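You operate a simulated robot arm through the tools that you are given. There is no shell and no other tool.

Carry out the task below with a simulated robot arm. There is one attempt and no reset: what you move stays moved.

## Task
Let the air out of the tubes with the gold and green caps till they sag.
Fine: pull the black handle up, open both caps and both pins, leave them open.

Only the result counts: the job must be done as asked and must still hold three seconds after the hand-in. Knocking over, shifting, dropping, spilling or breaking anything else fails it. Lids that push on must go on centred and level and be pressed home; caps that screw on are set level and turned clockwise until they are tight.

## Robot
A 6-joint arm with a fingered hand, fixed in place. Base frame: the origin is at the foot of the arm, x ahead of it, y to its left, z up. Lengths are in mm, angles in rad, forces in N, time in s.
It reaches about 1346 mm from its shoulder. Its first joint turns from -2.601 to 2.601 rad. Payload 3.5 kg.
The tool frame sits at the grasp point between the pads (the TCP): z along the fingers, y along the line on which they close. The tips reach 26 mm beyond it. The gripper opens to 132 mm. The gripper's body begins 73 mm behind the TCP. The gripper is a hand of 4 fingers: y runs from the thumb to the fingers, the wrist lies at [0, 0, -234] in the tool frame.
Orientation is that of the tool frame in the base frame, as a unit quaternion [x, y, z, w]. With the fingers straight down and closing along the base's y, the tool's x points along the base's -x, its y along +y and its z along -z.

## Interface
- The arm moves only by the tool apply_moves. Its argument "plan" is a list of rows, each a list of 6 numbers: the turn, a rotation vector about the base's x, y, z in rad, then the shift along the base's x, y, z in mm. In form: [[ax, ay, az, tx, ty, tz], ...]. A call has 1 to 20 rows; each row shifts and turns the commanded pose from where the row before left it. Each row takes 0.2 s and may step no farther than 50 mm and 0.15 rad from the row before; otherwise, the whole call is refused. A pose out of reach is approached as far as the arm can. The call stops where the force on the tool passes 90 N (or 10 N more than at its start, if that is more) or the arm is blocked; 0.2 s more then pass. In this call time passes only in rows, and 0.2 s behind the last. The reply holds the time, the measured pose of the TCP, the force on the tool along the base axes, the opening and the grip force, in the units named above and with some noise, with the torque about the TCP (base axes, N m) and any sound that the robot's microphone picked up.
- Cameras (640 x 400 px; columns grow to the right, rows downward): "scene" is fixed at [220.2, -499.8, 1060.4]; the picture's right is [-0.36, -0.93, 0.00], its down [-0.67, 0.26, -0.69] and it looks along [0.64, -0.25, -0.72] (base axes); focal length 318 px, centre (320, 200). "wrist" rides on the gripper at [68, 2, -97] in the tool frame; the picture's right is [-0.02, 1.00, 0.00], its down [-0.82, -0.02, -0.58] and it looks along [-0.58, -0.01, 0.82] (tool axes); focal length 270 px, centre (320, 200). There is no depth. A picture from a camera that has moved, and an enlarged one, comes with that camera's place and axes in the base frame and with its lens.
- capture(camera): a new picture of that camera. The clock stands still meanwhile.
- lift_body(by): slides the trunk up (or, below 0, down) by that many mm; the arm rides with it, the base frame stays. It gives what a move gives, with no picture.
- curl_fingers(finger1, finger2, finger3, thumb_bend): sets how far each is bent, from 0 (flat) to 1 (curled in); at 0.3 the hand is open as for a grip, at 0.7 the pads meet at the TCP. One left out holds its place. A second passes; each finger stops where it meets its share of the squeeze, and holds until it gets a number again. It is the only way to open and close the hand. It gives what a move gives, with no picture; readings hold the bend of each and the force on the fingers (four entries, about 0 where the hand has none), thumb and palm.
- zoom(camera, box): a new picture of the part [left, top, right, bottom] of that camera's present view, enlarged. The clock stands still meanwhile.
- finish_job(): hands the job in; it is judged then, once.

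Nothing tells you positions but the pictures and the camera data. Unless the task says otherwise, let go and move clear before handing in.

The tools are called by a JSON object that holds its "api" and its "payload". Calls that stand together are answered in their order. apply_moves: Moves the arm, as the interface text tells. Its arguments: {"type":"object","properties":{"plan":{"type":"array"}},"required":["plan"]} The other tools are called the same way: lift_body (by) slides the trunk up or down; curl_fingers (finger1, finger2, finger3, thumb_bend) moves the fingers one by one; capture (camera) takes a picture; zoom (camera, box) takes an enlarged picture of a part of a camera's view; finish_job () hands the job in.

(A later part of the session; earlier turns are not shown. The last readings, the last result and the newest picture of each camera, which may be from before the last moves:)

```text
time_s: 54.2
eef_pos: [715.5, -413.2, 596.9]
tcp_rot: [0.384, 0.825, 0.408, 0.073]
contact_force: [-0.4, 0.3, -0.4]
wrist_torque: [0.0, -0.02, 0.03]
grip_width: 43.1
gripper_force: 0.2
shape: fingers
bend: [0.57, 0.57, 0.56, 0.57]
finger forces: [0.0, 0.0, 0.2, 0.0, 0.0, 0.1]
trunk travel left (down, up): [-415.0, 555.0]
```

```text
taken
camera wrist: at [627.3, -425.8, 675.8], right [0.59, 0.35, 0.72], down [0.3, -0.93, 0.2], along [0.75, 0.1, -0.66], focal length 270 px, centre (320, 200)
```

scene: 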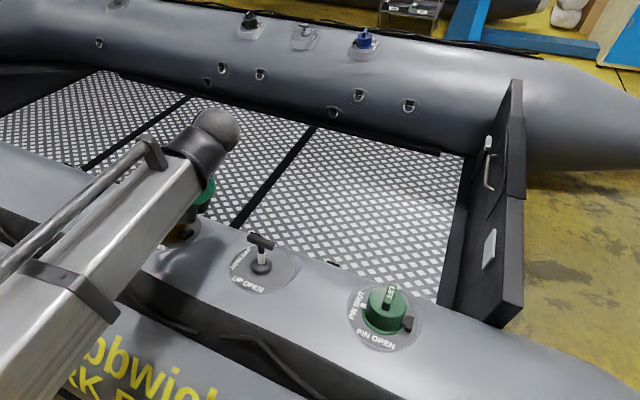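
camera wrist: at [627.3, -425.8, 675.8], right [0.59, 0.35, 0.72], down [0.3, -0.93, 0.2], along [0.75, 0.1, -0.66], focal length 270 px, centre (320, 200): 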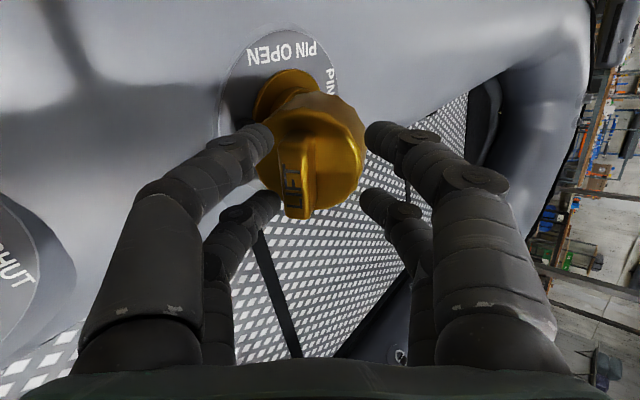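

The cap now stands further open by itself with no finger contact. I'll keep withdrawing along the hand's axis.

{"api": "apply_moves", "payload": {"plan": [[0, 0, 0, -9, -9, 0]]}}

{"api": "lift_body", "payload": {"by": 10}}

{"api": "apply_moves", "payload": {"plan": [[0, 0, 0, -9, -9, 0]]}}

{"api": "lift_body", "payload": {"by": 12}}

{"api": "capture", "payload": {"camera": "wrist"}}

```text
time_s: 54.6
eef_pos: [706.5, -423.2, 597.0]
tcp_rot: [0.386, 0.824, 0.408, 0.073]
contact_force: [-0.2, -0.1, -0.5]
wrist_torque: [0.0, 0.05, -0.01]
grip_width: 43.1
gripper_force: 0.2
shape: fingers
bend: [0.57, 0.57, 0.57, 0.57]
finger forces: [0.0, 0.1, 0.1, 0.0, 0.2, 0.0]
trunk travel left (down, up): [-415.0, 555.0]
```

```text
time_s: 55.2
eef_pos: [707.6, -422.9, 606.9]
tcp_rot: [0.385, 0.825, 0.408, 0.073]
contact_force: [0.3, 0.3, 0.5]
wrist_torque: [-0.01, 0.0, -0.04]
grip_width: 42.9
gripper_force: 0.0
shape: fingers
bend: [0.57, 0.57, 0.57, 0.57]
finger forces: [0.0, 0.1, 0.7, 0.1, 0.1, 0.0]
trunk travel left (down, up): [-425.0, 545.0]
```

```text
time_s: 55.6
eef_pos: [696.7, -433.0, 606.9]
tcp_rot: [0.386, 0.824, 0.408, 0.072]
contact_force: [0.6, 0.1, -0.5]
wrist_torque: [0.0, -0.02, -0.01]
grip_width: 43.0
gripper_force: 0.3
shape: fingers
bend: [0.57, 0.57, 0.57, 0.57]
finger forces: [0.0, 0.0, 0.2, 0.0, 0.0, 0.0]
trunk travel left (down, up): [-425.0, 545.0]
```

```text
time_s: 56.2
eef_pos: [697.9, -431.7, 619.6]
tcp_rot: [0.386, 0.824, 0.408, 0.073]
contact_force: [-0.7, 0.1, -0.7]
wrist_torque: [-0.01, 0.01, -0.01]
grip_width: 43.1
gripper_force: 0.0
shape: fingers
bend: [0.57, 0.57, 0.57, 0.57]
finger forces: [0.1, 0.0, 0.0, 0.0, 0.1, 0.0]
trunk travel left (down, up): [-437.0, 533.0]
```

```text
taken
camera wrist: at [609.5, -444.1, 697.8], right [0.59, 0.35, 0.72], down [0.3, -0.93, 0.2], along [0.75, 0.1, -0.66], focal length 270 px, centre (320, 200)
```

wrist: 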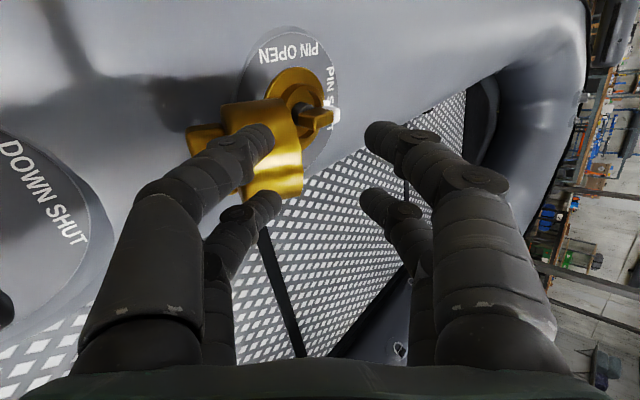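

The cap has swung fully open (past 90°), revealing the pin: a gold wing with its pointer at PIN SHUT. I'll rise straight up, clear of the cap, then straighten the hand.

{"api": "lift_body", "payload": {"by": 90}}

{"api": "capture", "payload": {"camera": "wrist"}}

{"api": "capture", "payload": {"camera": "scene"}}

```text
time_s: 57.5
eef_pos: [697.3, -432.0, 708.9]
tcp_rot: [0.386, 0.824, 0.408, 0.074]
contact_force: [-0.9, 0.3, 0.1]
wrist_torque: [0.0, -0.03, 0.02]
grip_width: 42.9
gripper_force: 0.1
shape: fingers
bend: [0.57, 0.57, 0.57, 0.57]
finger forces: [0.0, 0.0, 0.0, 0.0, 0.0, 0.0]
trunk travel left (down, up): [-527.0, 443.0]
```

```text
taken
camera wrist: at [609.5, -444.1, 787.7], right [0.59, 0.35, 0.72], down [0.3, -0.93, 0.2], along [0.75, 0.1, -0.66], focal length 270 px, centre (320, 200)
```

wrist: 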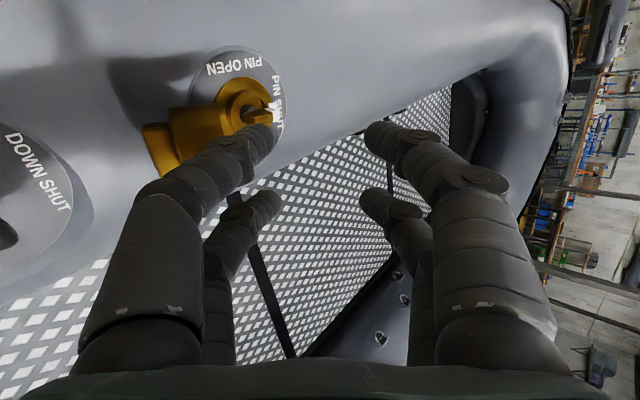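

```text
taken
```

scene: 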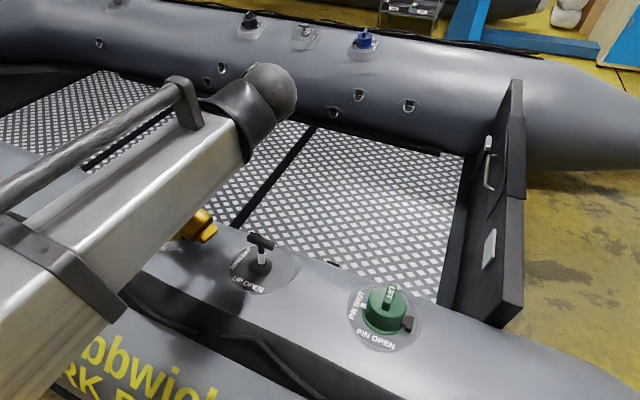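

{"api": "lift_body", "payload": {"by": 70}}

{"api": "apply_moves", "payload": {"plan": [[-0.0952, 0.098, 0.028, 9, 11, -22.5], [-0.0952, 0.098, 0.028, 9, 11, -18.8], [-0.0952, 0.098, 0.028, 9, 11, -15.1], [-0.0952, 0.098, 0.028, 10, 12, -11], [-0.0952, 0.098, 0.028, 10, 12, -6.7], [-0.0952, 0.098, 0.028, 10, 12, -2.3]]}}

{"api": "capture", "payload": {"camera": "wrist"}}

{"api": "capture", "payload": {"camera": "scene"}}

```text
time_s: 58.5
eef_pos: [696.2, -432.4, 779.0]
tcp_rot: [0.386, 0.824, 0.408, 0.073]
contact_force: [-0.6, 0.1, -0.3]
wrist_torque: [0.0, 0.0, 0.02]
grip_width: 42.8
gripper_force: 0.1
shape: fingers
bend: [0.57, 0.57, 0.57, 0.57]
finger forces: [0.0, 0.0, 0.0, 0.0, 0.0, 0.0]
trunk travel left (down, up): [-597.0, 373.0]
```

```text
time_s: 59.9
eef_pos: [754.5, -363.4, 703.9]
tcp_rot: [0.381, 0.919, 0.04, -0.094]
contact_force: [-0.2, 0.2, -0.2]
wrist_torque: [0.02, -0.04, 0.02]
grip_width: 43.0
gripper_force: 0.2
shape: fingers
bend: [0.57, 0.57, 0.57, 0.57]
finger forces: [0.0, 0.0, 0.0, 0.0, 0.1, 0.0]
trunk travel left (down, up): [-597.0, 373.0]
```

```text
taken
camera wrist: at [722.7, -329.1, 813.1], right [0.73, 0.69, -0.01], down [0.63, -0.66, 0.4], along [0.27, -0.29, -0.92], focal length 270 px, centre (320, 200)
```

wrist: 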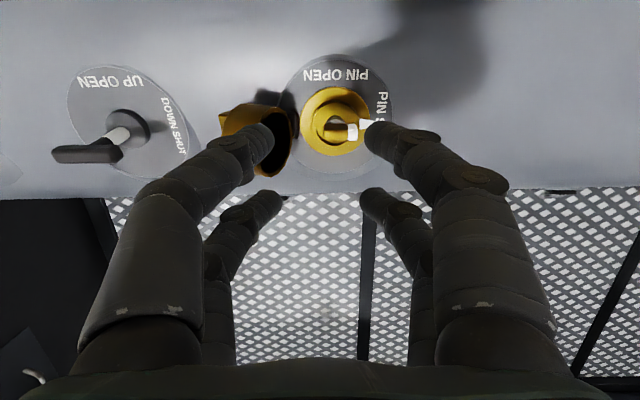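

```text
taken
```

scene: 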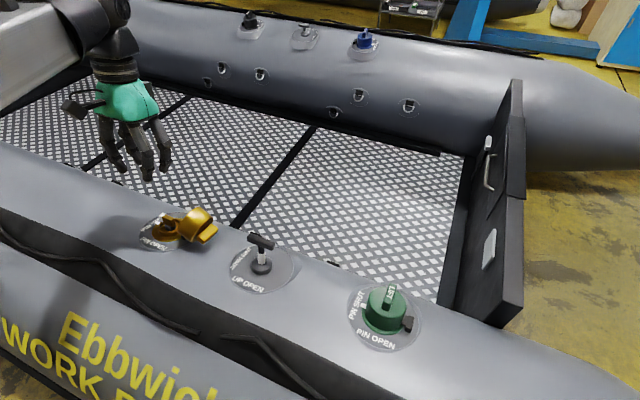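

{"api": "zoom", "payload": {"camera": "wrist", "box": [270, 50, 410, 180]}}

{"api": "zoom", "payload": {"camera": "scene", "box": [130, 195, 225, 260]}}

```text
3.08 times, centred on (340, 115) of wrist
camera zoom: at [722.7, -329.1, 813.1], right [0.73, 0.69, -0.01], down [0.63, -0.66, 0.4], along [0.27, -0.29, -0.92], focal length 832 px, centre (258, 462)
```

zoom: 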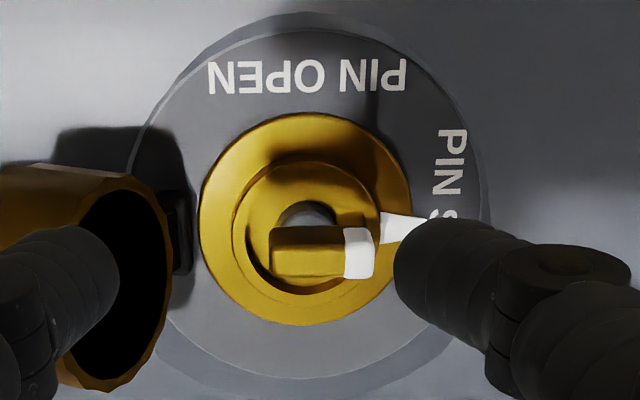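

```text
6.15 times, centred on (178, 228) of scene
camera zoom: at [220.2, -499.8, 1060.4], right [-0.36, -0.93, 0.0], down [-0.67, 0.26, -0.69], along [0.64, -0.25, -0.72], focal length 1956 px, centre (1197, 31)
```

zoom: 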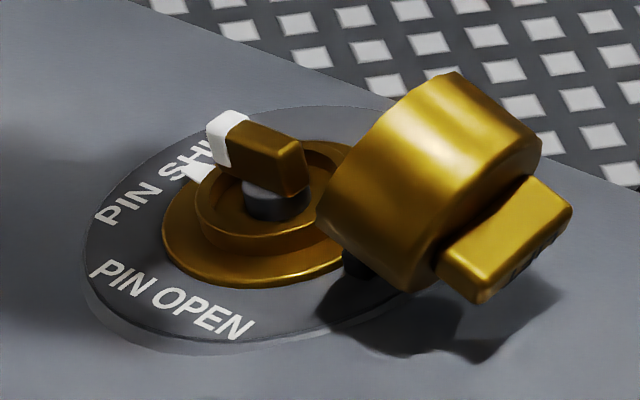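

The gold cap is open and resting. The pin is a bar on a stem, top centre near [770,-350,514], white end pointing at PIN SHUT; it must turn 90° counter-clockwise. I'll check how far the wrist can turn clockwise so that I have room for that turn.

{"api": "apply_moves", "payload": {"plan": [[-0.0207, 0.0207, -0.145, 1.5, 1, 0], [-0.0207, 0.0207, -0.145, 1.5, 1, 0], [-0.0207, 0.0207, -0.145, 1.5, 1, 0], [-0.0207, 0.0207, -0.145, 1.5, 1, 0], [-0.0207, 0.0207, -0.145, 1.5, 1, 0], [-0.0207, 0.0207, -0.145, 1.5, 1, 0], [-0.0207, 0.0207, -0.145, 1.5, 1, 0], [-0.0207, 0.0207, -0.145, 1.5, 1, 0], [-0.0207, 0.0207, -0.145, 1.5, 1, 0], [-0.0207, 0.0207, -0.145, 1.5, 1, 0]]}}

{"api": "capture", "payload": {"camera": "wrist"}}

{"api": "capture", "payload": {"camera": "scene"}}

```text
time_s: 62.1
eef_pos: [769.6, -352.7, 703.7]
tcp_rot: [0.902, 0.419, -0.03, -0.095]
contact_force: [1.0, -0.4, 0.0]
wrist_torque: [-0.02, -0.02, 0.0]
grip_width: 42.9
gripper_force: 0.0
shape: fingers
bend: [0.57, 0.57, 0.57, 0.57]
finger forces: [0.1, 0.0, 0.0, 0.0, 0.0, 0.1]
trunk travel left (down, up): [-597.0, 373.0]
```

```text
taken
camera wrist: at [828.3, -316.3, 800.2], right [0.74, -0.65, -0.2], down [-0.47, -0.69, 0.55], along [-0.49, -0.31, -0.81], focal length 270 px, centre (320, 200)
```

wrist: 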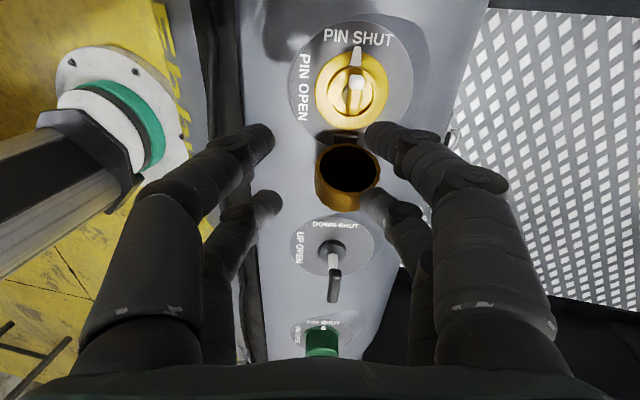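

```text
taken
```

scene: 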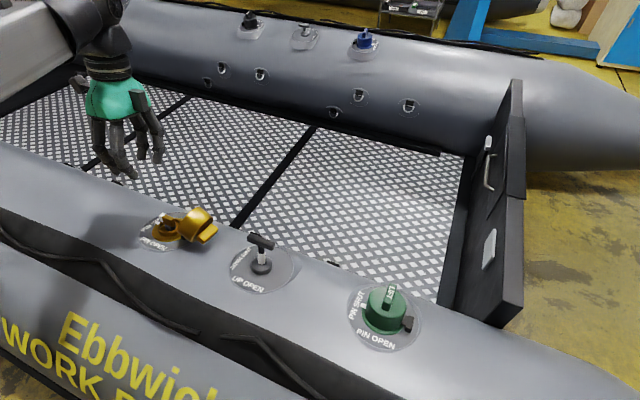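

The turn range is fine: the hand now closes squarely across the pin's bar. Let me zoom to measure the pin precisely.

{"api": "zoom", "payload": {"camera": "wrist", "box": [280, 10, 430, 140]}}

```text
3.08 times, centred on (355, 75) of wrist
camera zoom: at [828.3, -316.3, 800.2], right [0.74, -0.65, -0.2], down [-0.47, -0.69, 0.55], along [-0.49, -0.31, -0.81], focal length 832 px, centre (212, 585)
```

zoom: 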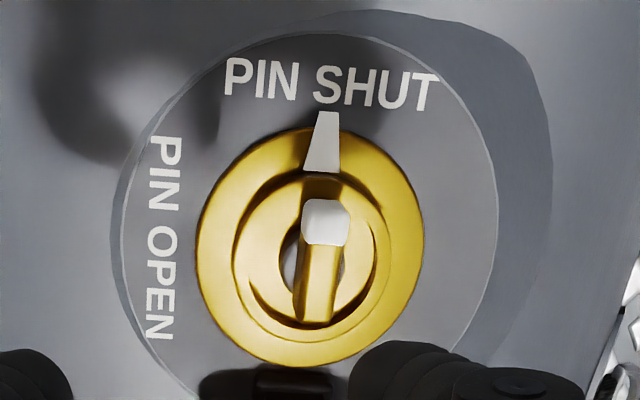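

The bar's pivot is at about [766,-351.5] at bar height, with the bar running along the tube direction and the hand's axis already parallel to the valve's. I'll fine-shift and lower in stages.

{"api": "apply_moves", "payload": {"plan": [[0, 0, 0, 2.5, -0.6, 0]]}}

{"api": "lift_body", "payload": {"by": -125}}

{"api": "capture", "payload": {"camera": "wrist"}}

{"api": "zoom", "payload": {"camera": "scene", "box": [110, 160, 230, 260]}}

```text
time_s: 62.5
eef_pos: [772.1, -352.9, 703.7]
tcp_rot: [0.902, 0.421, -0.03, -0.094]
contact_force: [-0.2, 0.2, 0.8]
wrist_torque: [0.0, 0.03, -0.02]
grip_width: 42.8
gripper_force: 0.1
shape: fingers
bend: [0.57, 0.57, 0.57, 0.57]
finger forces: [0.0, 0.1, 0.0, 0.0, 0.0, 0.0]
trunk travel left (down, up): [-597.0, 373.0]
```

```text
time_s: 64.1
eef_pos: [773.1, -353.4, 578.5]
tcp_rot: [0.902, 0.421, -0.03, -0.094]
contact_force: [-0.4, 0.3, 0.3]
wrist_torque: [0.0, -0.02, 0.0]
grip_width: 42.8
gripper_force: 0.1
shape: fingers
bend: [0.57, 0.57, 0.57, 0.57]
finger forces: [0.0, 0.1, 0.1, 0.0, 0.1, 0.1]
trunk travel left (down, up): [-472.0, 498.0]
```

```text
taken
camera wrist: at [830.5, -316.9, 675.2], right [0.74, -0.65, -0.2], down [-0.46, -0.69, 0.55], along [-0.49, -0.31, -0.81], focal length 270 px, centre (320, 200)
```

wrist: 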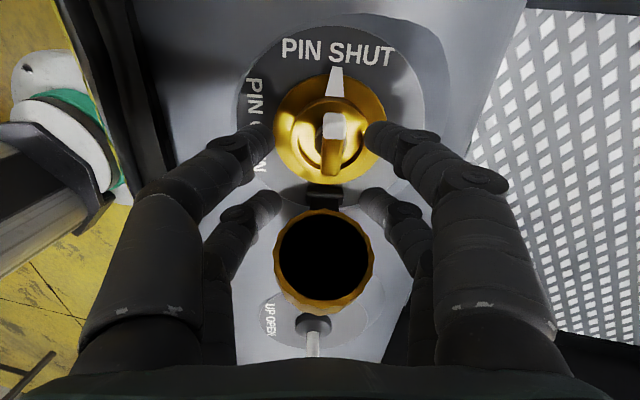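

```text
4.00 times, centred on (170, 210) of scene
camera zoom: at [220.2, -499.8, 1060.4], right [-0.36, -0.93, 0.0], down [-0.67, 0.26, -0.69], along [0.64, -0.25, -0.72], focal length 1272 px, centre (920, 160)
```

zoom: 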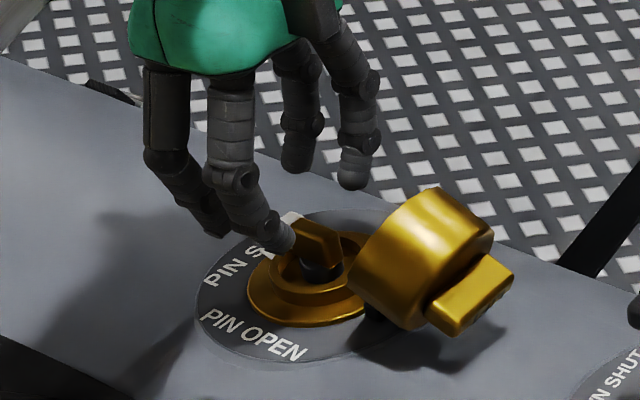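

{"api": "lift_body", "payload": {"by": -33}}

{"api": "capture", "payload": {"camera": "wrist"}}

{"api": "zoom", "payload": {"camera": "scene", "box": [110, 160, 230, 260]}}

```text
time_s: 64.9
eef_pos: [772.0, -353.4, 546.4]
tcp_rot: [0.902, 0.421, -0.03, -0.094]
contact_force: [-0.1, 0.2, 0.3]
wrist_torque: [0.0, 0.01, -0.01]
grip_width: 42.9
gripper_force: 0.0
shape: fingers
bend: [0.57, 0.57, 0.57, 0.57]
finger forces: [0.0, 0.0, 0.0, 0.0, 0.0, 0.0]
trunk travel left (down, up): [-439.0, 531.0]
```

```text
taken
camera wrist: at [830.5, -316.9, 642.1], right [0.74, -0.65, -0.2], down [-0.46, -0.69, 0.55], along [-0.49, -0.31, -0.81], focal length 270 px, centre (320, 200)
```

wrist: 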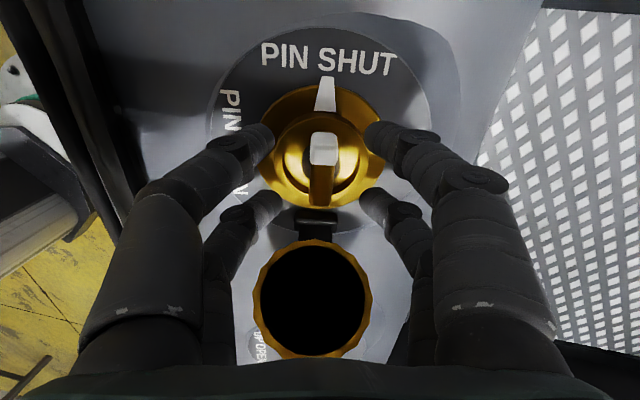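

```text
4.00 times, centred on (170, 210) of scene
camera zoom: at [220.2, -499.8, 1060.4], right [-0.36, -0.93, 0.0], down [-0.67, 0.26, -0.69], along [0.64, -0.25, -0.72], focal length 1272 px, centre (920, 160)
```

zoom: 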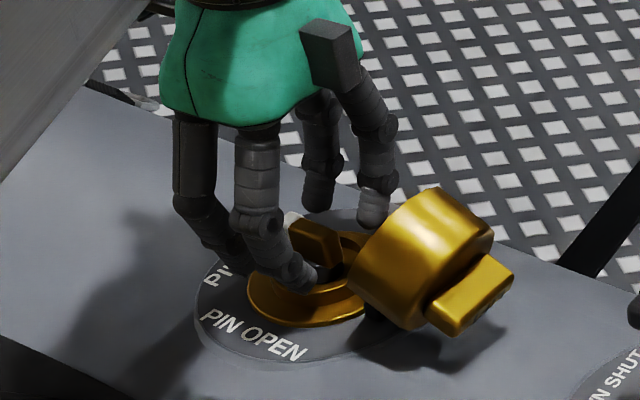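

Well centred. I'll lower a little more, then narrow the fingers and check for contact.

{"api": "lift_body", "payload": {"by": -8}}

{"api": "curl_fingers", "payload": {"finger1": 0.63, "finger2": 0.63, "finger3": 0.63, "thumb_bend": 0.63}}

{"api": "lift_body", "payload": {"by": -5}}

{"api": "zoom", "payload": {"camera": "scene", "box": [120, 180, 210, 260]}}

{"api": "zoom", "payload": {"camera": "wrist", "box": [220, 80, 420, 240]}}

```text
time_s: 65.4
eef_pos: [771.1, -354.3, 537.9]
tcp_rot: [0.902, 0.421, -0.03, -0.095]
contact_force: [-0.2, -1.0, 0.3]
wrist_torque: [0.0, 0.01, 0.01]
grip_width: 42.7
gripper_force: 0.0
shape: fingers
bend: [0.57, 0.57, 0.57, 0.57]
finger forces: [0.0, 0.1, 0.0, 0.0, 0.0, 0.2]
trunk travel left (down, up): [-431.0, 539.0]
```

```text
time_s: 66.4
eef_pos: [771.8, -352.8, 538.2]
tcp_rot: [0.902, 0.421, -0.03, -0.094]
contact_force: [1.0, 0.2, 0.4]
wrist_torque: [0.01, -0.01, 0.0]
grip_width: 23.1
gripper_force: 0.0
shape: fingers
bend: [0.63, 0.63, 0.63, 0.63]
finger forces: [0.1, 0.0, 0.0, 0.1, 0.1, 0.1]
trunk travel left (down, up): [-431.0, 539.0]
```

```text
time_s: 67.0
eef_pos: [771.1, -352.5, 534.9]
tcp_rot: [0.902, 0.421, -0.03, -0.093]
contact_force: [7.2, -3.3, 34.1]
wrist_torque: [-0.42, 0.33, 0.07]
grip_width: 23.3
gripper_force: 17.2
shape: fingers
bend: [0.63, 0.67, 0.67, 0.63]
finger forces: [0.9, 16.8, 17.7, 0.0, 0.3, 0.1]
trunk travel left (down, up): [-426.0, 544.0]
```

```text
5.00 times, centred on (165, 220) of scene
camera zoom: at [220.2, -499.8, 1060.4], right [-0.36, -0.93, 0.0], down [-0.67, 0.26, -0.69], along [0.64, -0.25, -0.72], focal length 1590 px, centre (1095, 100)
```

zoom: 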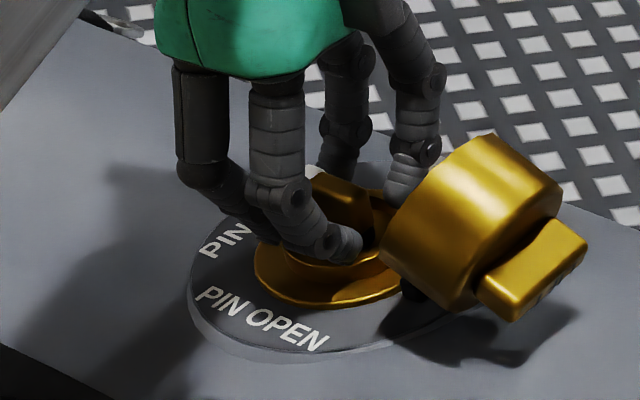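

```text
2.50 times, centred on (320, 160) of wrist
camera zoom: at [829.9, -316.5, 631.8], right [0.74, -0.65, -0.19], down [-0.46, -0.69, 0.55], along [-0.49, -0.32, -0.81], focal length 676 px, centre (320, 300)
```

zoom: 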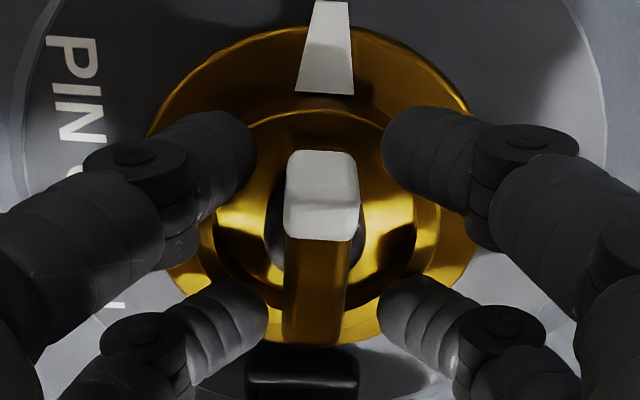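

The rear tips just touched the collar ring. I'll lift 4 mm and close on the bar.

{"api": "lift_body", "payload": {"by": 5}}

{"api": "curl_fingers", "payload": {"finger1": 0.8, "finger2": 0.8, "finger3": 0.8, "thumb_bend": 0.8}}

{"api": "zoom", "payload": {"camera": "wrist", "box": [220, 80, 420, 240]}}

{"api": "zoom", "payload": {"camera": "scene", "box": [120, 180, 210, 260]}}

```text
time_s: 67.5
eef_pos: [771.3, -353.6, 537.3]
tcp_rot: [0.902, 0.42, -0.031, -0.095]
contact_force: [0.1, 0.2, -0.1]
wrist_torque: [0.01, 0.02, 0.02]
grip_width: 23.4
gripper_force: 0.1
shape: fingers
bend: [0.63, 0.63, 0.63, 0.63]
finger forces: [0.1, 0.0, 0.0, 0.1, 0.0, 0.0]
trunk travel left (down, up): [-431.0, 539.0]
```

```text
time_s: 68.5
eef_pos: [772.8, -353.0, 537.1]
tcp_rot: [0.902, 0.421, -0.031, -0.095]
contact_force: [-11.1, 6.8, -14.2]
wrist_torque: [0.07, 0.17, 0.15]
grip_width: 7.4
gripper_force: 17.7
shape: fingers
bend: [0.7, 0.72, 0.7, 0.68]
finger forces: [6.8, 5.9, 8.5, 0.0, 14.5, 0.0]
trunk travel left (down, up): [-431.0, 539.0]
```

```text
2.50 times, centred on (320, 160) of wrist
camera zoom: at [830.3, -316.7, 633.5], right [0.74, -0.65, -0.2], down [-0.46, -0.7, 0.55], along [-0.49, -0.31, -0.81], focal length 676 px, centre (320, 300)
```

zoom: 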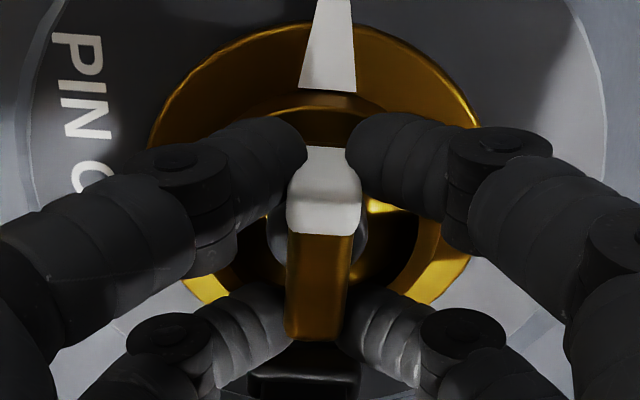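

```text
5.00 times, centred on (165, 220) of scene
camera zoom: at [220.2, -499.8, 1060.4], right [-0.36, -0.93, 0.0], down [-0.67, 0.26, -0.69], along [0.64, -0.25, -0.72], focal length 1590 px, centre (1095, 100)
```

zoom: 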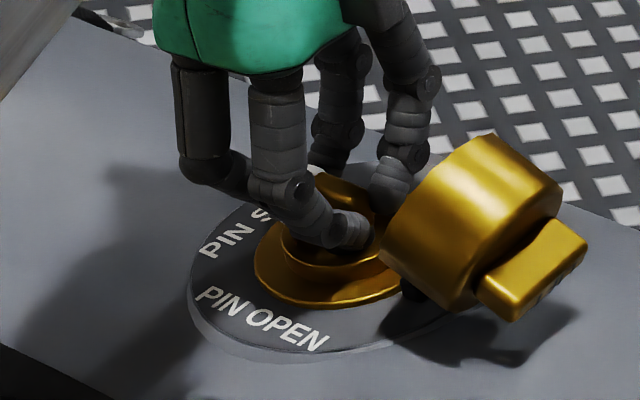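

The bar is held at both ends. I'll start turning counter-clockwise about the valve's axis, a few steps first.

{"api": "apply_moves", "payload": {"plan": [[0.0182, -0.0182, 0.1274, -0.4, 0.2, 0], [0.0182, -0.0182, 0.1274, -0.4, 0.2, 0], [0.0182, -0.0182, 0.1274, -0.4, 0.2, 0]]}}

{"api": "zoom", "payload": {"camera": "wrist", "box": [220, 80, 420, 240]}}

```text
time_s: 69.3
eef_pos: [770.9, -352.4, 537.5]
tcp_rot: [0.802, 0.589, -0.012, -0.1]
contact_force: [-5.5, 4.7, -13.2]
wrist_torque: [-0.05, 0.06, -0.01]
grip_width: 7.1
gripper_force: 16.0
shape: fingers
bend: [0.7, 0.72, 0.7, 0.71]
finger forces: [9.0, 5.0, 7.2, 0.1, 10.8, 0.0]
trunk travel left (down, up): [-431.0, 539.0]
```

```text
2.50 times, centred on (320, 160) of wrist
camera zoom: at [807.3, -303.7, 638.7], right [0.93, -0.31, -0.18], down [-0.19, -0.85, 0.49], along [-0.3, -0.42, -0.85], focal length 676 px, centre (320, 300)
```

zoom: 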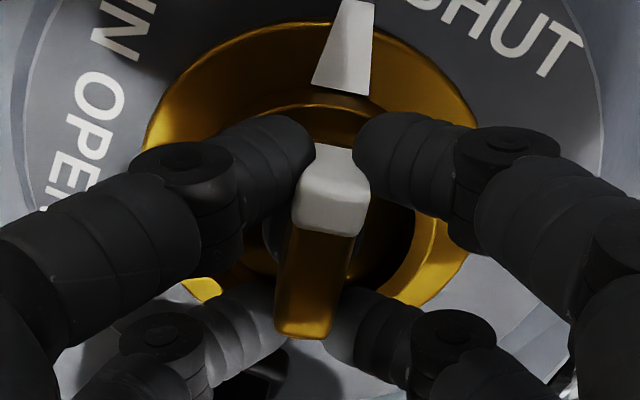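

The bar and its white pointer are turning with little resistance. Continuing.

{"api": "apply_moves", "payload": {"plan": [[0.0182, -0.0182, 0.1274, -0.4, 0.1, 0], [0.0182, -0.0182, 0.1274, -0.4, 0.1, 0], [0.0182, -0.0182, 0.1274, -0.4, 0, 0], [0.0182, -0.0182, 0.1274, -0.4, 0, 0], [0.0182, -0.0182, 0.1274, -0.3, -0.1, 0]]}}

{"api": "capture", "payload": {"camera": "wrist"}}

{"api": "zoom", "payload": {"camera": "scene", "box": [120, 180, 210, 260]}}

```text
time_s: 70.5
eef_pos: [769.5, -353.5, 537.6]
tcp_rot: [0.573, 0.813, 0.02, -0.1]
contact_force: [-3.0, 3.4, -10.7]
wrist_torque: [-0.06, -0.02, -0.03]
grip_width: 7.5
gripper_force: 16.7
shape: fingers
bend: [0.7, 0.72, 0.7, 0.71]
finger forces: [10.2, 6.4, 6.8, 0.0, 10.6, 0.0]
trunk travel left (down, up): [-431.0, 539.0]
```

```text
taken
camera wrist: at [762.4, -303.5, 645.0], right [0.94, 0.32, -0.09], down [0.33, -0.85, 0.41], along [0.06, -0.42, -0.91], focal length 270 px, centre (320, 200)
```

wrist: 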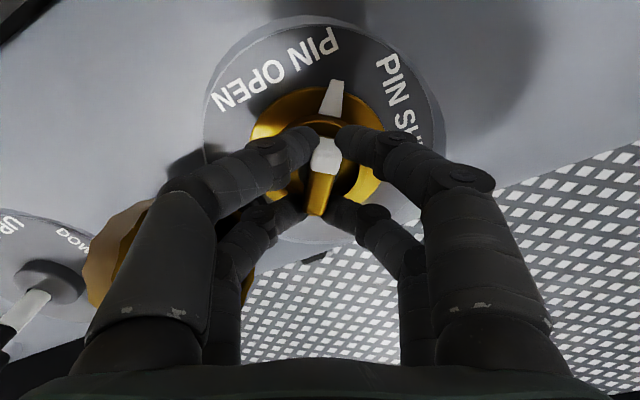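

```text
5.00 times, centred on (165, 220) of scene
camera zoom: at [220.2, -499.8, 1060.4], right [-0.36, -0.93, 0.0], down [-0.67, 0.26, -0.69], along [0.64, -0.25, -0.72], focal length 1590 px, centre (1095, 100)
```

zoom: 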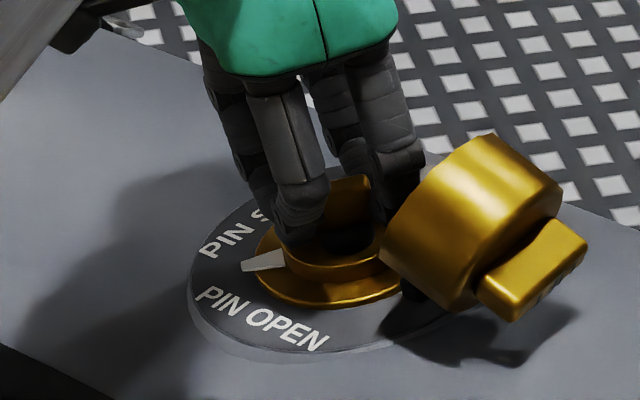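

The pointer is past halfway toward OPEN. I'll continue.

{"api": "apply_moves", "payload": {"plan": [[0.0182, -0.0182, 0.1274, -0.3, -0.2, 0], [0.0182, -0.0182, 0.1274, -0.3, -0.2, 0], [0.0182, -0.0182, 0.1274, -0.2, -0.3, 0], [0.0182, -0.0182, 0.1274, -0.2, -0.3, 0]]}}

{"api": "capture", "payload": {"camera": "wrist"}}

{"api": "zoom", "payload": {"camera": "scene", "box": [120, 180, 210, 260]}}

```text
time_s: 71.5
eef_pos: [768.3, -352.3, 537.8]
tcp_rot: [0.344, 0.933, 0.044, -0.094]
contact_force: [-3.6, 4.2, -9.4]
wrist_torque: [0.02, -0.05, -0.06]
grip_width: 7.5
gripper_force: 17.9
shape: fingers
bend: [0.7, 0.72, 0.71, 0.71]
finger forces: [10.9, 6.6, 6.6, 0.0, 10.5, 0.0]
trunk travel left (down, up): [-431.0, 539.0]
```

```text
taken
camera wrist: at [732.1, -323.7, 646.6], right [0.67, 0.74, 0.01], down [0.68, -0.62, 0.4], along [0.3, -0.26, -0.92], focal length 270 px, centre (320, 200)
```

wrist: 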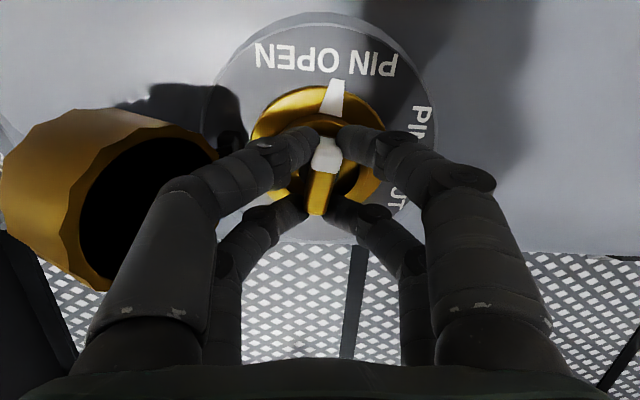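

```text
5.00 times, centred on (165, 220) of scene
camera zoom: at [220.2, -499.8, 1060.4], right [-0.36, -0.93, 0.0], down [-0.67, 0.26, -0.69], along [0.64, -0.25, -0.72], focal length 1590 px, centre (1095, 100)
```

zoom: 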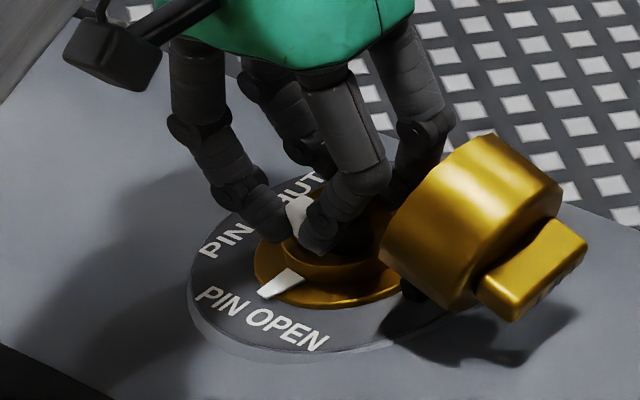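

{"api": "apply_moves", "payload": {"plan": [[0.0182, -0.0182, 0.1274, -0.2, -0.3, 0], [0.0182, -0.0182, 0.1274, -0.1, -0.3, 0]]}}

{"api": "capture", "payload": {"camera": "wrist"}}

{"api": "zoom", "payload": {"camera": "scene", "box": [120, 180, 210, 260]}}

```text
time_s: 72.1
eef_pos: [767.9, -354.5, 536.7]
tcp_rot: [0.219, 0.97, 0.054, -0.088]
contact_force: [-1.7, 4.6, -8.2]
wrist_torque: [0.09, -0.04, -0.05]
grip_width: 7.6
gripper_force: 16.7
shape: fingers
bend: [0.7, 0.73, 0.71, 0.72]
finger forces: [12.0, 4.3, 6.2, 0.0, 10.0, 0.0]
trunk travel left (down, up): [-431.0, 539.0]
```

```text
taken
camera wrist: at [722.5, -339.0, 646.0], right [0.46, 0.89, 0.06], down [0.8, -0.44, 0.41], along [0.39, -0.14, -0.91], focal length 270 px, centre (320, 200)
```

wrist: 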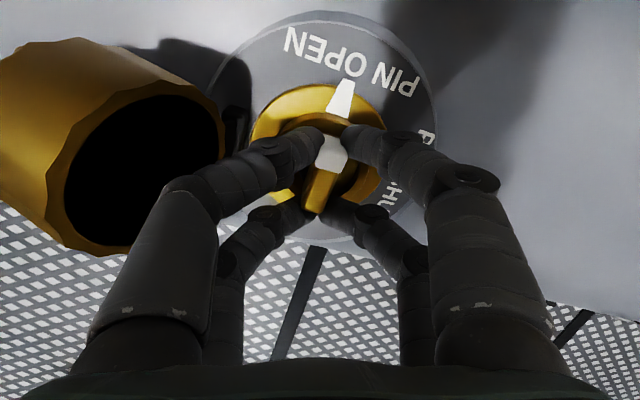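

```text
5.00 times, centred on (165, 220) of scene
camera zoom: at [220.2, -499.8, 1060.4], right [-0.36, -0.93, 0.0], down [-0.67, 0.26, -0.69], along [0.64, -0.25, -0.72], focal length 1590 px, centre (1095, 100)
```

zoom: 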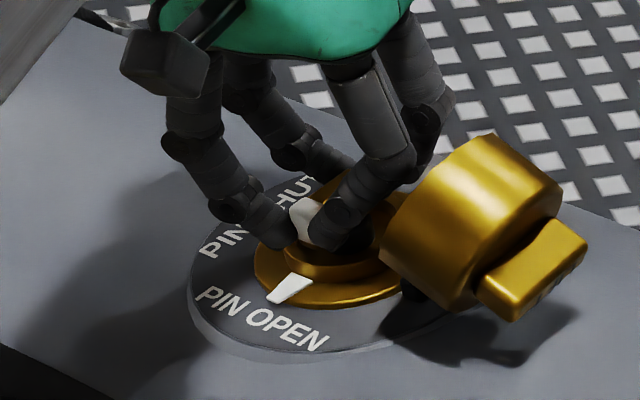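

The pointer is now about at PIN OPEN. I'll nudge one more step to feel for the stop.

{"api": "apply_moves", "payload": {"plan": [[0.0182, -0.0182, 0.1274, 0, -0.3, 0]]}}

{"api": "zoom", "payload": {"camera": "wrist", "box": [220, 0, 460, 180]}}

{"api": "zoom", "payload": {"camera": "scene", "box": [120, 180, 210, 260]}}

```text
time_s: 72.5
eef_pos: [768.7, -354.7, 537.6]
tcp_rot: [0.156, 0.982, 0.059, -0.084]
contact_force: [-0.6, 5.2, -7.2]
wrist_torque: [0.09, -0.02, -0.08]
grip_width: 6.8
gripper_force: 15.3
shape: fingers
bend: [0.69, 0.73, 0.72, 0.74]
finger forces: [10.9, 4.2, 6.7, 0.0, 7.9, 0.0]
trunk travel left (down, up): [-431.0, 539.0]
```

```text
2.22 times, centred on (340, 90) of wrist
camera zoom: at [718.8, -347.3, 645.5], right [0.34, 0.94, 0.09], down [0.84, -0.34, 0.41], along [0.42, -0.07, -0.91], focal length 601 px, centre (276, 444)
```

zoom: 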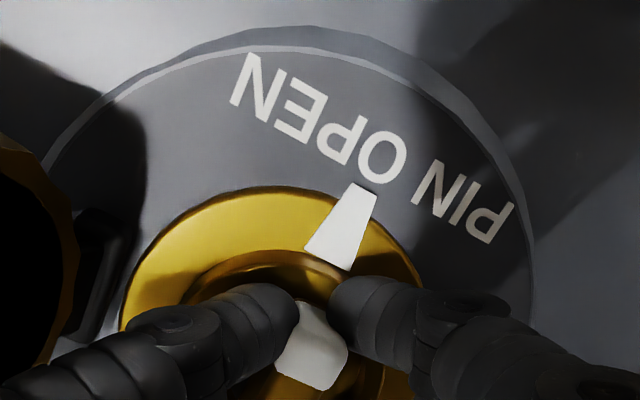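

```text
5.00 times, centred on (165, 220) of scene
camera zoom: at [220.2, -499.8, 1060.4], right [-0.36, -0.93, 0.0], down [-0.67, 0.26, -0.69], along [0.64, -0.25, -0.72], focal length 1590 px, centre (1095, 100)
```

zoom: 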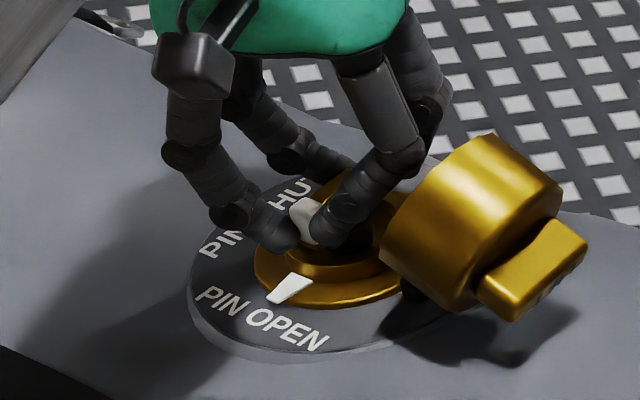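

The pointer has stopped exactly 90° from where it began, at PIN OPEN. I'll release and rise straight up.

{"api": "curl_fingers", "payload": {"finger1": 0.57, "finger2": 0.57, "finger3": 0.57, "thumb_bend": 0.57}}

{"api": "lift_body", "payload": {"by": 60}}

{"api": "capture", "payload": {"camera": "wrist"}}

{"api": "zoom", "payload": {"camera": "scene", "box": [120, 180, 210, 260]}}

```text
time_s: 73.5
eef_pos: [766.7, -355.3, 537.2]
tcp_rot: [0.157, 0.982, 0.06, -0.084]
contact_force: [-0.3, -0.3, -0.3]
wrist_torque: [-0.01, -0.02, 0.03]
grip_width: 45.2
gripper_force: 0.1
shape: fingers
bend: [0.56, 0.56, 0.56, 0.56]
finger forces: [0.0, 0.0, 0.1, 0.1, 0.0, 0.1]
trunk travel left (down, up): [-431.0, 539.0]
```

```text
time_s: 74.5
eef_pos: [767.2, -354.5, 597.5]
tcp_rot: [0.157, 0.982, 0.059, -0.084]
contact_force: [-0.8, -0.1, 0.4]
wrist_torque: [-0.01, -0.03, 0.0]
grip_width: 45.3
gripper_force: 0.0
shape: fingers
bend: [0.56, 0.56, 0.56, 0.56]
finger forces: [0.1, 0.0, 0.0, 0.1, 0.0, 0.0]
trunk travel left (down, up): [-491.0, 479.0]
```

```text
taken
camera wrist: at [718.4, -347.2, 705.8], right [0.34, 0.94, 0.09], down [0.84, -0.35, 0.41], along [0.42, -0.07, -0.91], focal length 270 px, centre (320, 200)
```

wrist: 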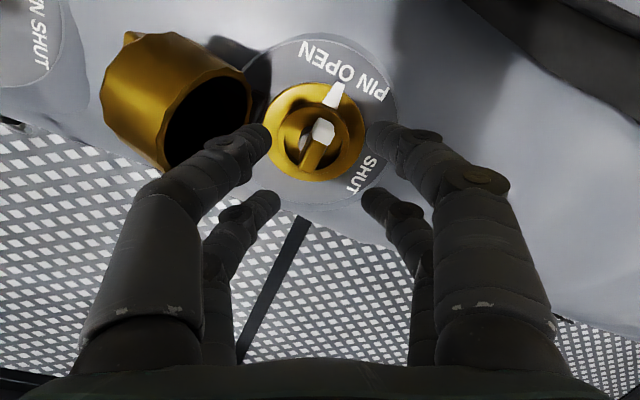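

```text
5.00 times, centred on (165, 220) of scene
camera zoom: at [220.2, -499.8, 1060.4], right [-0.36, -0.93, 0.0], down [-0.67, 0.26, -0.69], along [0.64, -0.25, -0.72], focal length 1590 px, centre (1095, 100)
```

zoom: 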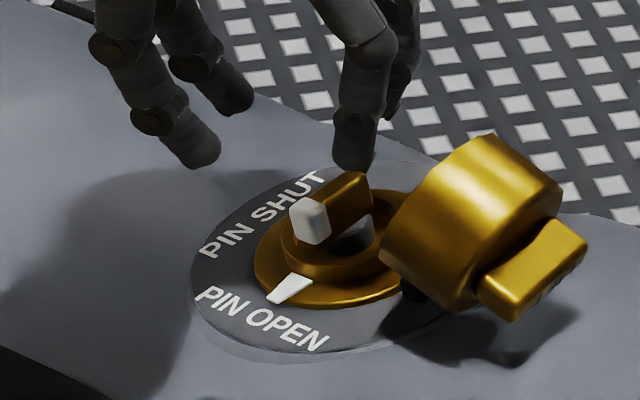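

Gold is done: cap open, pin open. I'll raise the hand, take an overview and head over to the green cap.

{"api": "lift_body", "payload": {"by": 130}}

{"api": "apply_moves", "payload": {"plan": [[-0.0196, 0.0196, -0.137, -36, -34, 0], [-0.0196, 0.0196, -0.137, -36, -34, 0], [-0.0196, 0.0196, -0.137, -36, -34, 0], [-0.0084, 0.0084, -0.058, -36, -34, 0], [0, 0, 0, -36, -34, 0], [0, 0, 0, -36, -34, 0], [0, 0, 0, -36, -34, 0], [0, 0, 0, -36, -34, 0], [0, 0, 0, -36, -34, 0]]}}

{"api": "capture", "payload": {"camera": "wrist"}}

{"api": "capture", "payload": {"camera": "scene"}}

```text
time_s: 76.1
eef_pos: [766.6, -355.2, 727.4]
tcp_rot: [0.158, 0.982, 0.06, -0.083]
contact_force: [0.4, 0.2, 0.2]
wrist_torque: [0.0, -0.03, 0.04]
grip_width: 45.5
gripper_force: 0.0
shape: fingers
bend: [0.56, 0.56, 0.56, 0.56]
finger forces: [0.0, 0.0, 0.0, 0.0, 0.1, 0.0]
trunk travel left (down, up): [-621.0, 349.0]
```

```text
time_s: 78.1
eef_pos: [446.0, -660.9, 727.5]
tcp_rot: [0.384, 0.917, 0.039, -0.095]
contact_force: [0.7, -0.2, -0.2]
wrist_torque: [0.02, -0.01, 0.0]
grip_width: 45.3
gripper_force: 0.0
shape: fingers
bend: [0.56, 0.56, 0.56, 0.56]
finger forces: [0.0, 0.1, 0.0, 0.0, 0.0, 0.1]
trunk travel left (down, up): [-621.0, 349.0]
```

```text
taken
camera wrist: at [412.9, -626.0, 837.0], right [0.73, 0.68, -0.01], down [0.63, -0.67, 0.4], along [0.27, -0.3, -0.92], focal length 270 px, centre (320, 200)
```

wrist: 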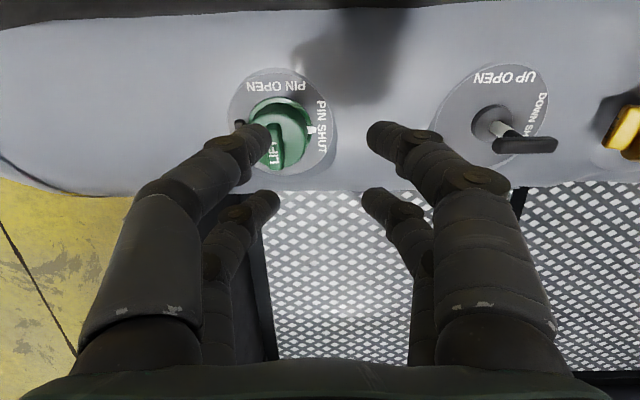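

```text
taken
```

scene: 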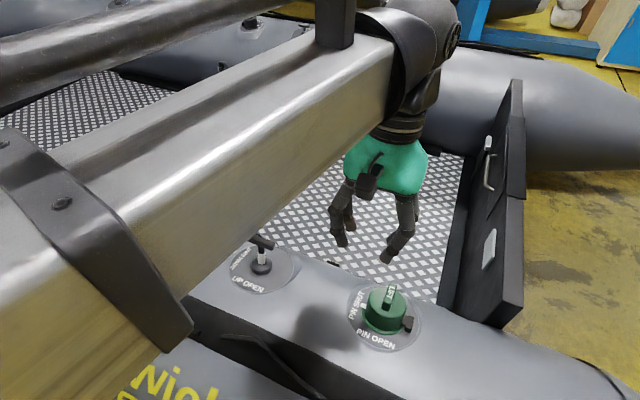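

{"api": "apply_moves", "payload": {"plan": [[0, 0, 0, -18, -16, 0]]}}

{"api": "zoom", "payload": {"camera": "wrist", "box": [220, 40, 420, 200]}}

{"api": "zoom", "payload": {"camera": "scene", "box": [340, 270, 430, 350]}}

```text
time_s: 78.5
eef_pos: [425.4, -676.9, 728.2]
tcp_rot: [0.385, 0.917, 0.039, -0.095]
contact_force: [-0.1, -0.4, -0.4]
wrist_torque: [-0.02, 0.0, 0.04]
grip_width: 45.2
gripper_force: 0.1
shape: fingers
bend: [0.56, 0.56, 0.56, 0.56]
finger forces: [0.0, 0.0, 0.0, 0.0, 0.1, 0.0]
trunk travel left (down, up): [-621.0, 349.0]
```

```text
2.50 times, centred on (320, 120) of wrist
camera zoom: at [394.3, -642.1, 837.0], right [0.73, 0.68, -0.01], down [0.63, -0.67, 0.4], along [0.27, -0.3, -0.92], focal length 676 px, centre (320, 400)
```

zoom: 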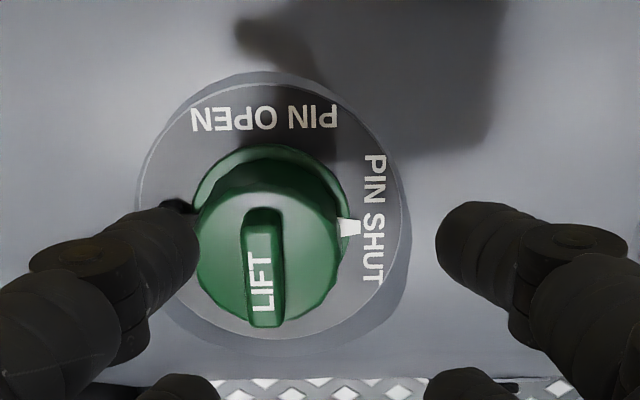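

```text
5.00 times, centred on (385, 310) of scene
camera zoom: at [220.2, -499.8, 1060.4], right [-0.36, -0.93, 0.0], down [-0.67, 0.26, -0.69], along [0.64, -0.25, -0.72], focal length 1590 px, centre (-5, -350)
```

zoom: 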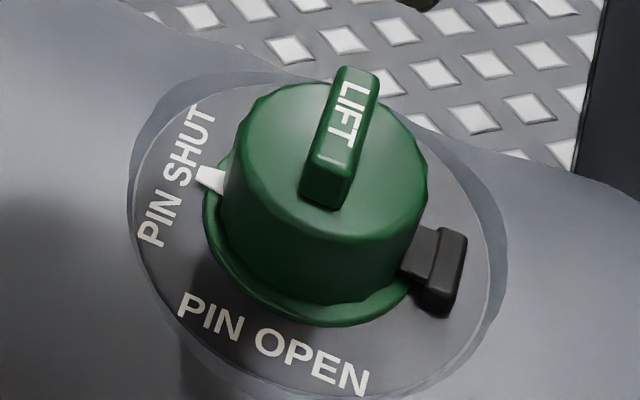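

The tube is visibly starting to sag. The green fin's top centre is at about [419.5,-708,549] with the same lean. I'll centre, narrow the fingers and come down above the fin.

{"api": "apply_moves", "payload": {"plan": [[0, 0, 0, -3.4, -32.8, 0]]}}

{"api": "curl_fingers", "payload": {"finger1": 0.61, "finger2": 0.61, "finger3": 0.61, "thumb_bend": 0.61}}

{"api": "lift_body", "payload": {"by": -120}}

{"api": "capture", "payload": {"camera": "wrist"}}

{"api": "zoom", "payload": {"camera": "scene", "box": [330, 240, 450, 350]}}

```text
time_s: 78.9
eef_pos: [422.8, -710.7, 728.5]
tcp_rot: [0.386, 0.917, 0.039, -0.095]
contact_force: [0.0, -0.3, 0.1]
wrist_torque: [-0.01, 0.01, 0.0]
grip_width: 45.3
gripper_force: 0.1
shape: fingers
bend: [0.56, 0.56, 0.56, 0.56]
finger forces: [0.0, 0.1, 0.1, 0.0, 0.1, 0.0]
trunk travel left (down, up): [-621.0, 349.0]
```

```text
time_s: 79.9
eef_pos: [423.3, -709.4, 727.9]
tcp_rot: [0.386, 0.917, 0.039, -0.095]
contact_force: [0.0, 0.4, -0.6]
wrist_torque: [-0.02, 0.01, -0.01]
grip_width: 29.9
gripper_force: 0.1
shape: fingers
bend: [0.61, 0.61, 0.61, 0.61]
finger forces: [0.0, 0.1, 0.1, 0.0, 0.0, 0.0]
trunk travel left (down, up): [-621.0, 349.0]
```

```text
time_s: 81.4
eef_pos: [423.3, -710.1, 609.4]
tcp_rot: [0.386, 0.917, 0.039, -0.094]
contact_force: [0.0, 0.0, -0.2]
wrist_torque: [0.03, 0.01, 0.01]
grip_width: 29.7
gripper_force: 0.1
shape: fingers
bend: [0.61, 0.61, 0.61, 0.61]
finger forces: [0.1, 0.1, 0.0, 0.0, 0.0, 0.1]
trunk travel left (down, up): [-501.0, 469.0]
```

```text
taken
camera wrist: at [390.6, -675.2, 717.1], right [0.73, 0.68, -0.01], down [0.63, -0.67, 0.4], along [0.27, -0.3, -0.92], focal length 270 px, centre (320, 200)
```

wrist: 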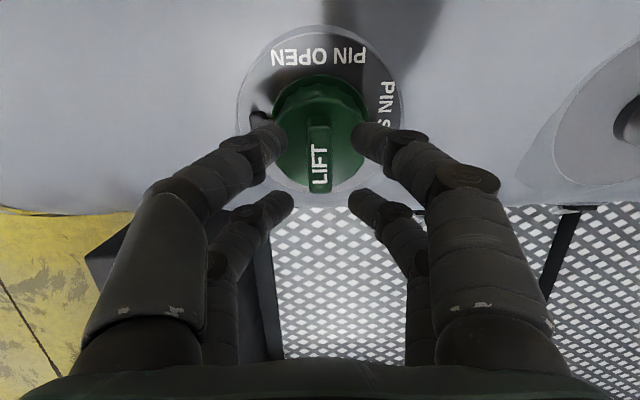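

```text
3.64 times, centred on (390, 295) of scene
camera zoom: at [220.2, -499.8, 1060.4], right [-0.36, -0.93, 0.0], down [-0.67, 0.26, -0.69], along [0.64, -0.25, -0.72], focal length 1156 px, centre (66, -146)
```

zoom: 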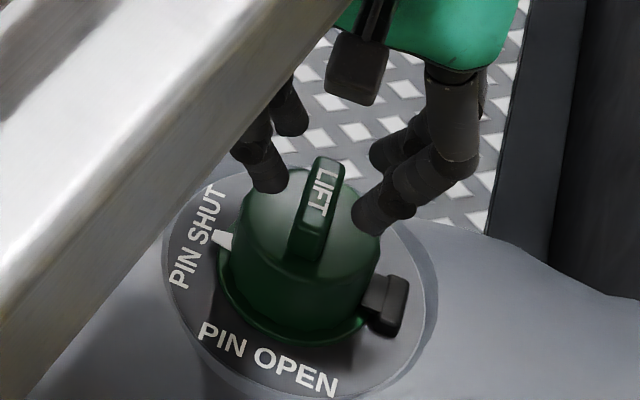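

Alignment matches what worked on gold. Lowering over the fin.

{"api": "lift_body", "payload": {"by": -40}}

{"api": "capture", "payload": {"camera": "wrist"}}

{"api": "zoom", "payload": {"camera": "scene", "box": [330, 240, 450, 350]}}

```text
time_s: 82.2
eef_pos: [422.0, -709.6, 567.3]
tcp_rot: [0.385, 0.917, 0.038, -0.095]
contact_force: [-0.9, 0.3, 0.4]
wrist_torque: [-0.02, 0.03, 0.0]
grip_width: 29.8
gripper_force: 0.0
shape: fingers
bend: [0.61, 0.61, 0.61, 0.61]
finger forces: [0.1, 0.1, 0.0, 0.1, 0.0, 0.0]
trunk travel left (down, up): [-461.0, 509.0]
```

```text
taken
camera wrist: at [390.6, -675.2, 677.0], right [0.73, 0.68, -0.01], down [0.63, -0.67, 0.4], along [0.27, -0.3, -0.92], focal length 270 px, centre (320, 200)
```

wrist: 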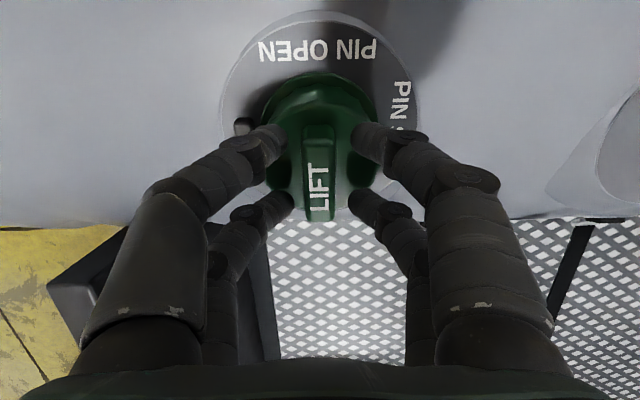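

```text
3.64 times, centred on (390, 295) of scene
camera zoom: at [220.2, -499.8, 1060.4], right [-0.36, -0.93, 0.0], down [-0.67, 0.26, -0.69], along [0.64, -0.25, -0.72], focal length 1156 px, centre (66, -146)
```

zoom: 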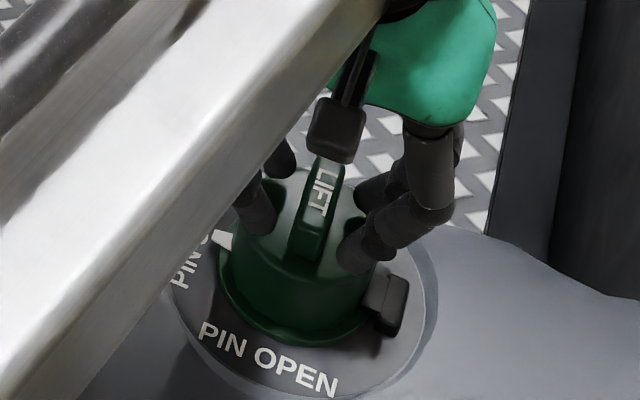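

{"api": "curl_fingers", "payload": {"finger1": 0.635, "finger2": 0.635, "finger3": 0.635, "thumb_bend": 0.635}}

{"api": "lift_body", "payload": {"by": -4}}

```text
time_s: 83.2
eef_pos: [421.4, -708.9, 567.2]
tcp_rot: [0.385, 0.917, 0.039, -0.095]
contact_force: [-0.5, 0.4, 0.8]
wrist_torque: [-0.01, -0.02, -0.03]
grip_width: 23.3
gripper_force: 0.1
shape: fingers
bend: [0.63, 0.63, 0.63, 0.63]
finger forces: [0.1, 0.0, 0.1, 0.0, 0.0, 0.0]
trunk travel left (down, up): [-461.0, 509.0]
```

```text
time_s: 83.8
eef_pos: [422.0, -709.0, 564.5]
tcp_rot: [0.386, 0.917, 0.04, -0.095]
contact_force: [2.2, -0.9, 12.0]
wrist_torque: [-0.13, -0.14, -0.03]
grip_width: 23.5
gripper_force: 6.3
shape: fingers
bend: [0.63, 0.63, 0.64, 0.63]
finger forces: [2.0, 4.5, 5.1, 0.1, 0.6, 0.1]
trunk travel left (down, up): [-457.0, 513.0]
```

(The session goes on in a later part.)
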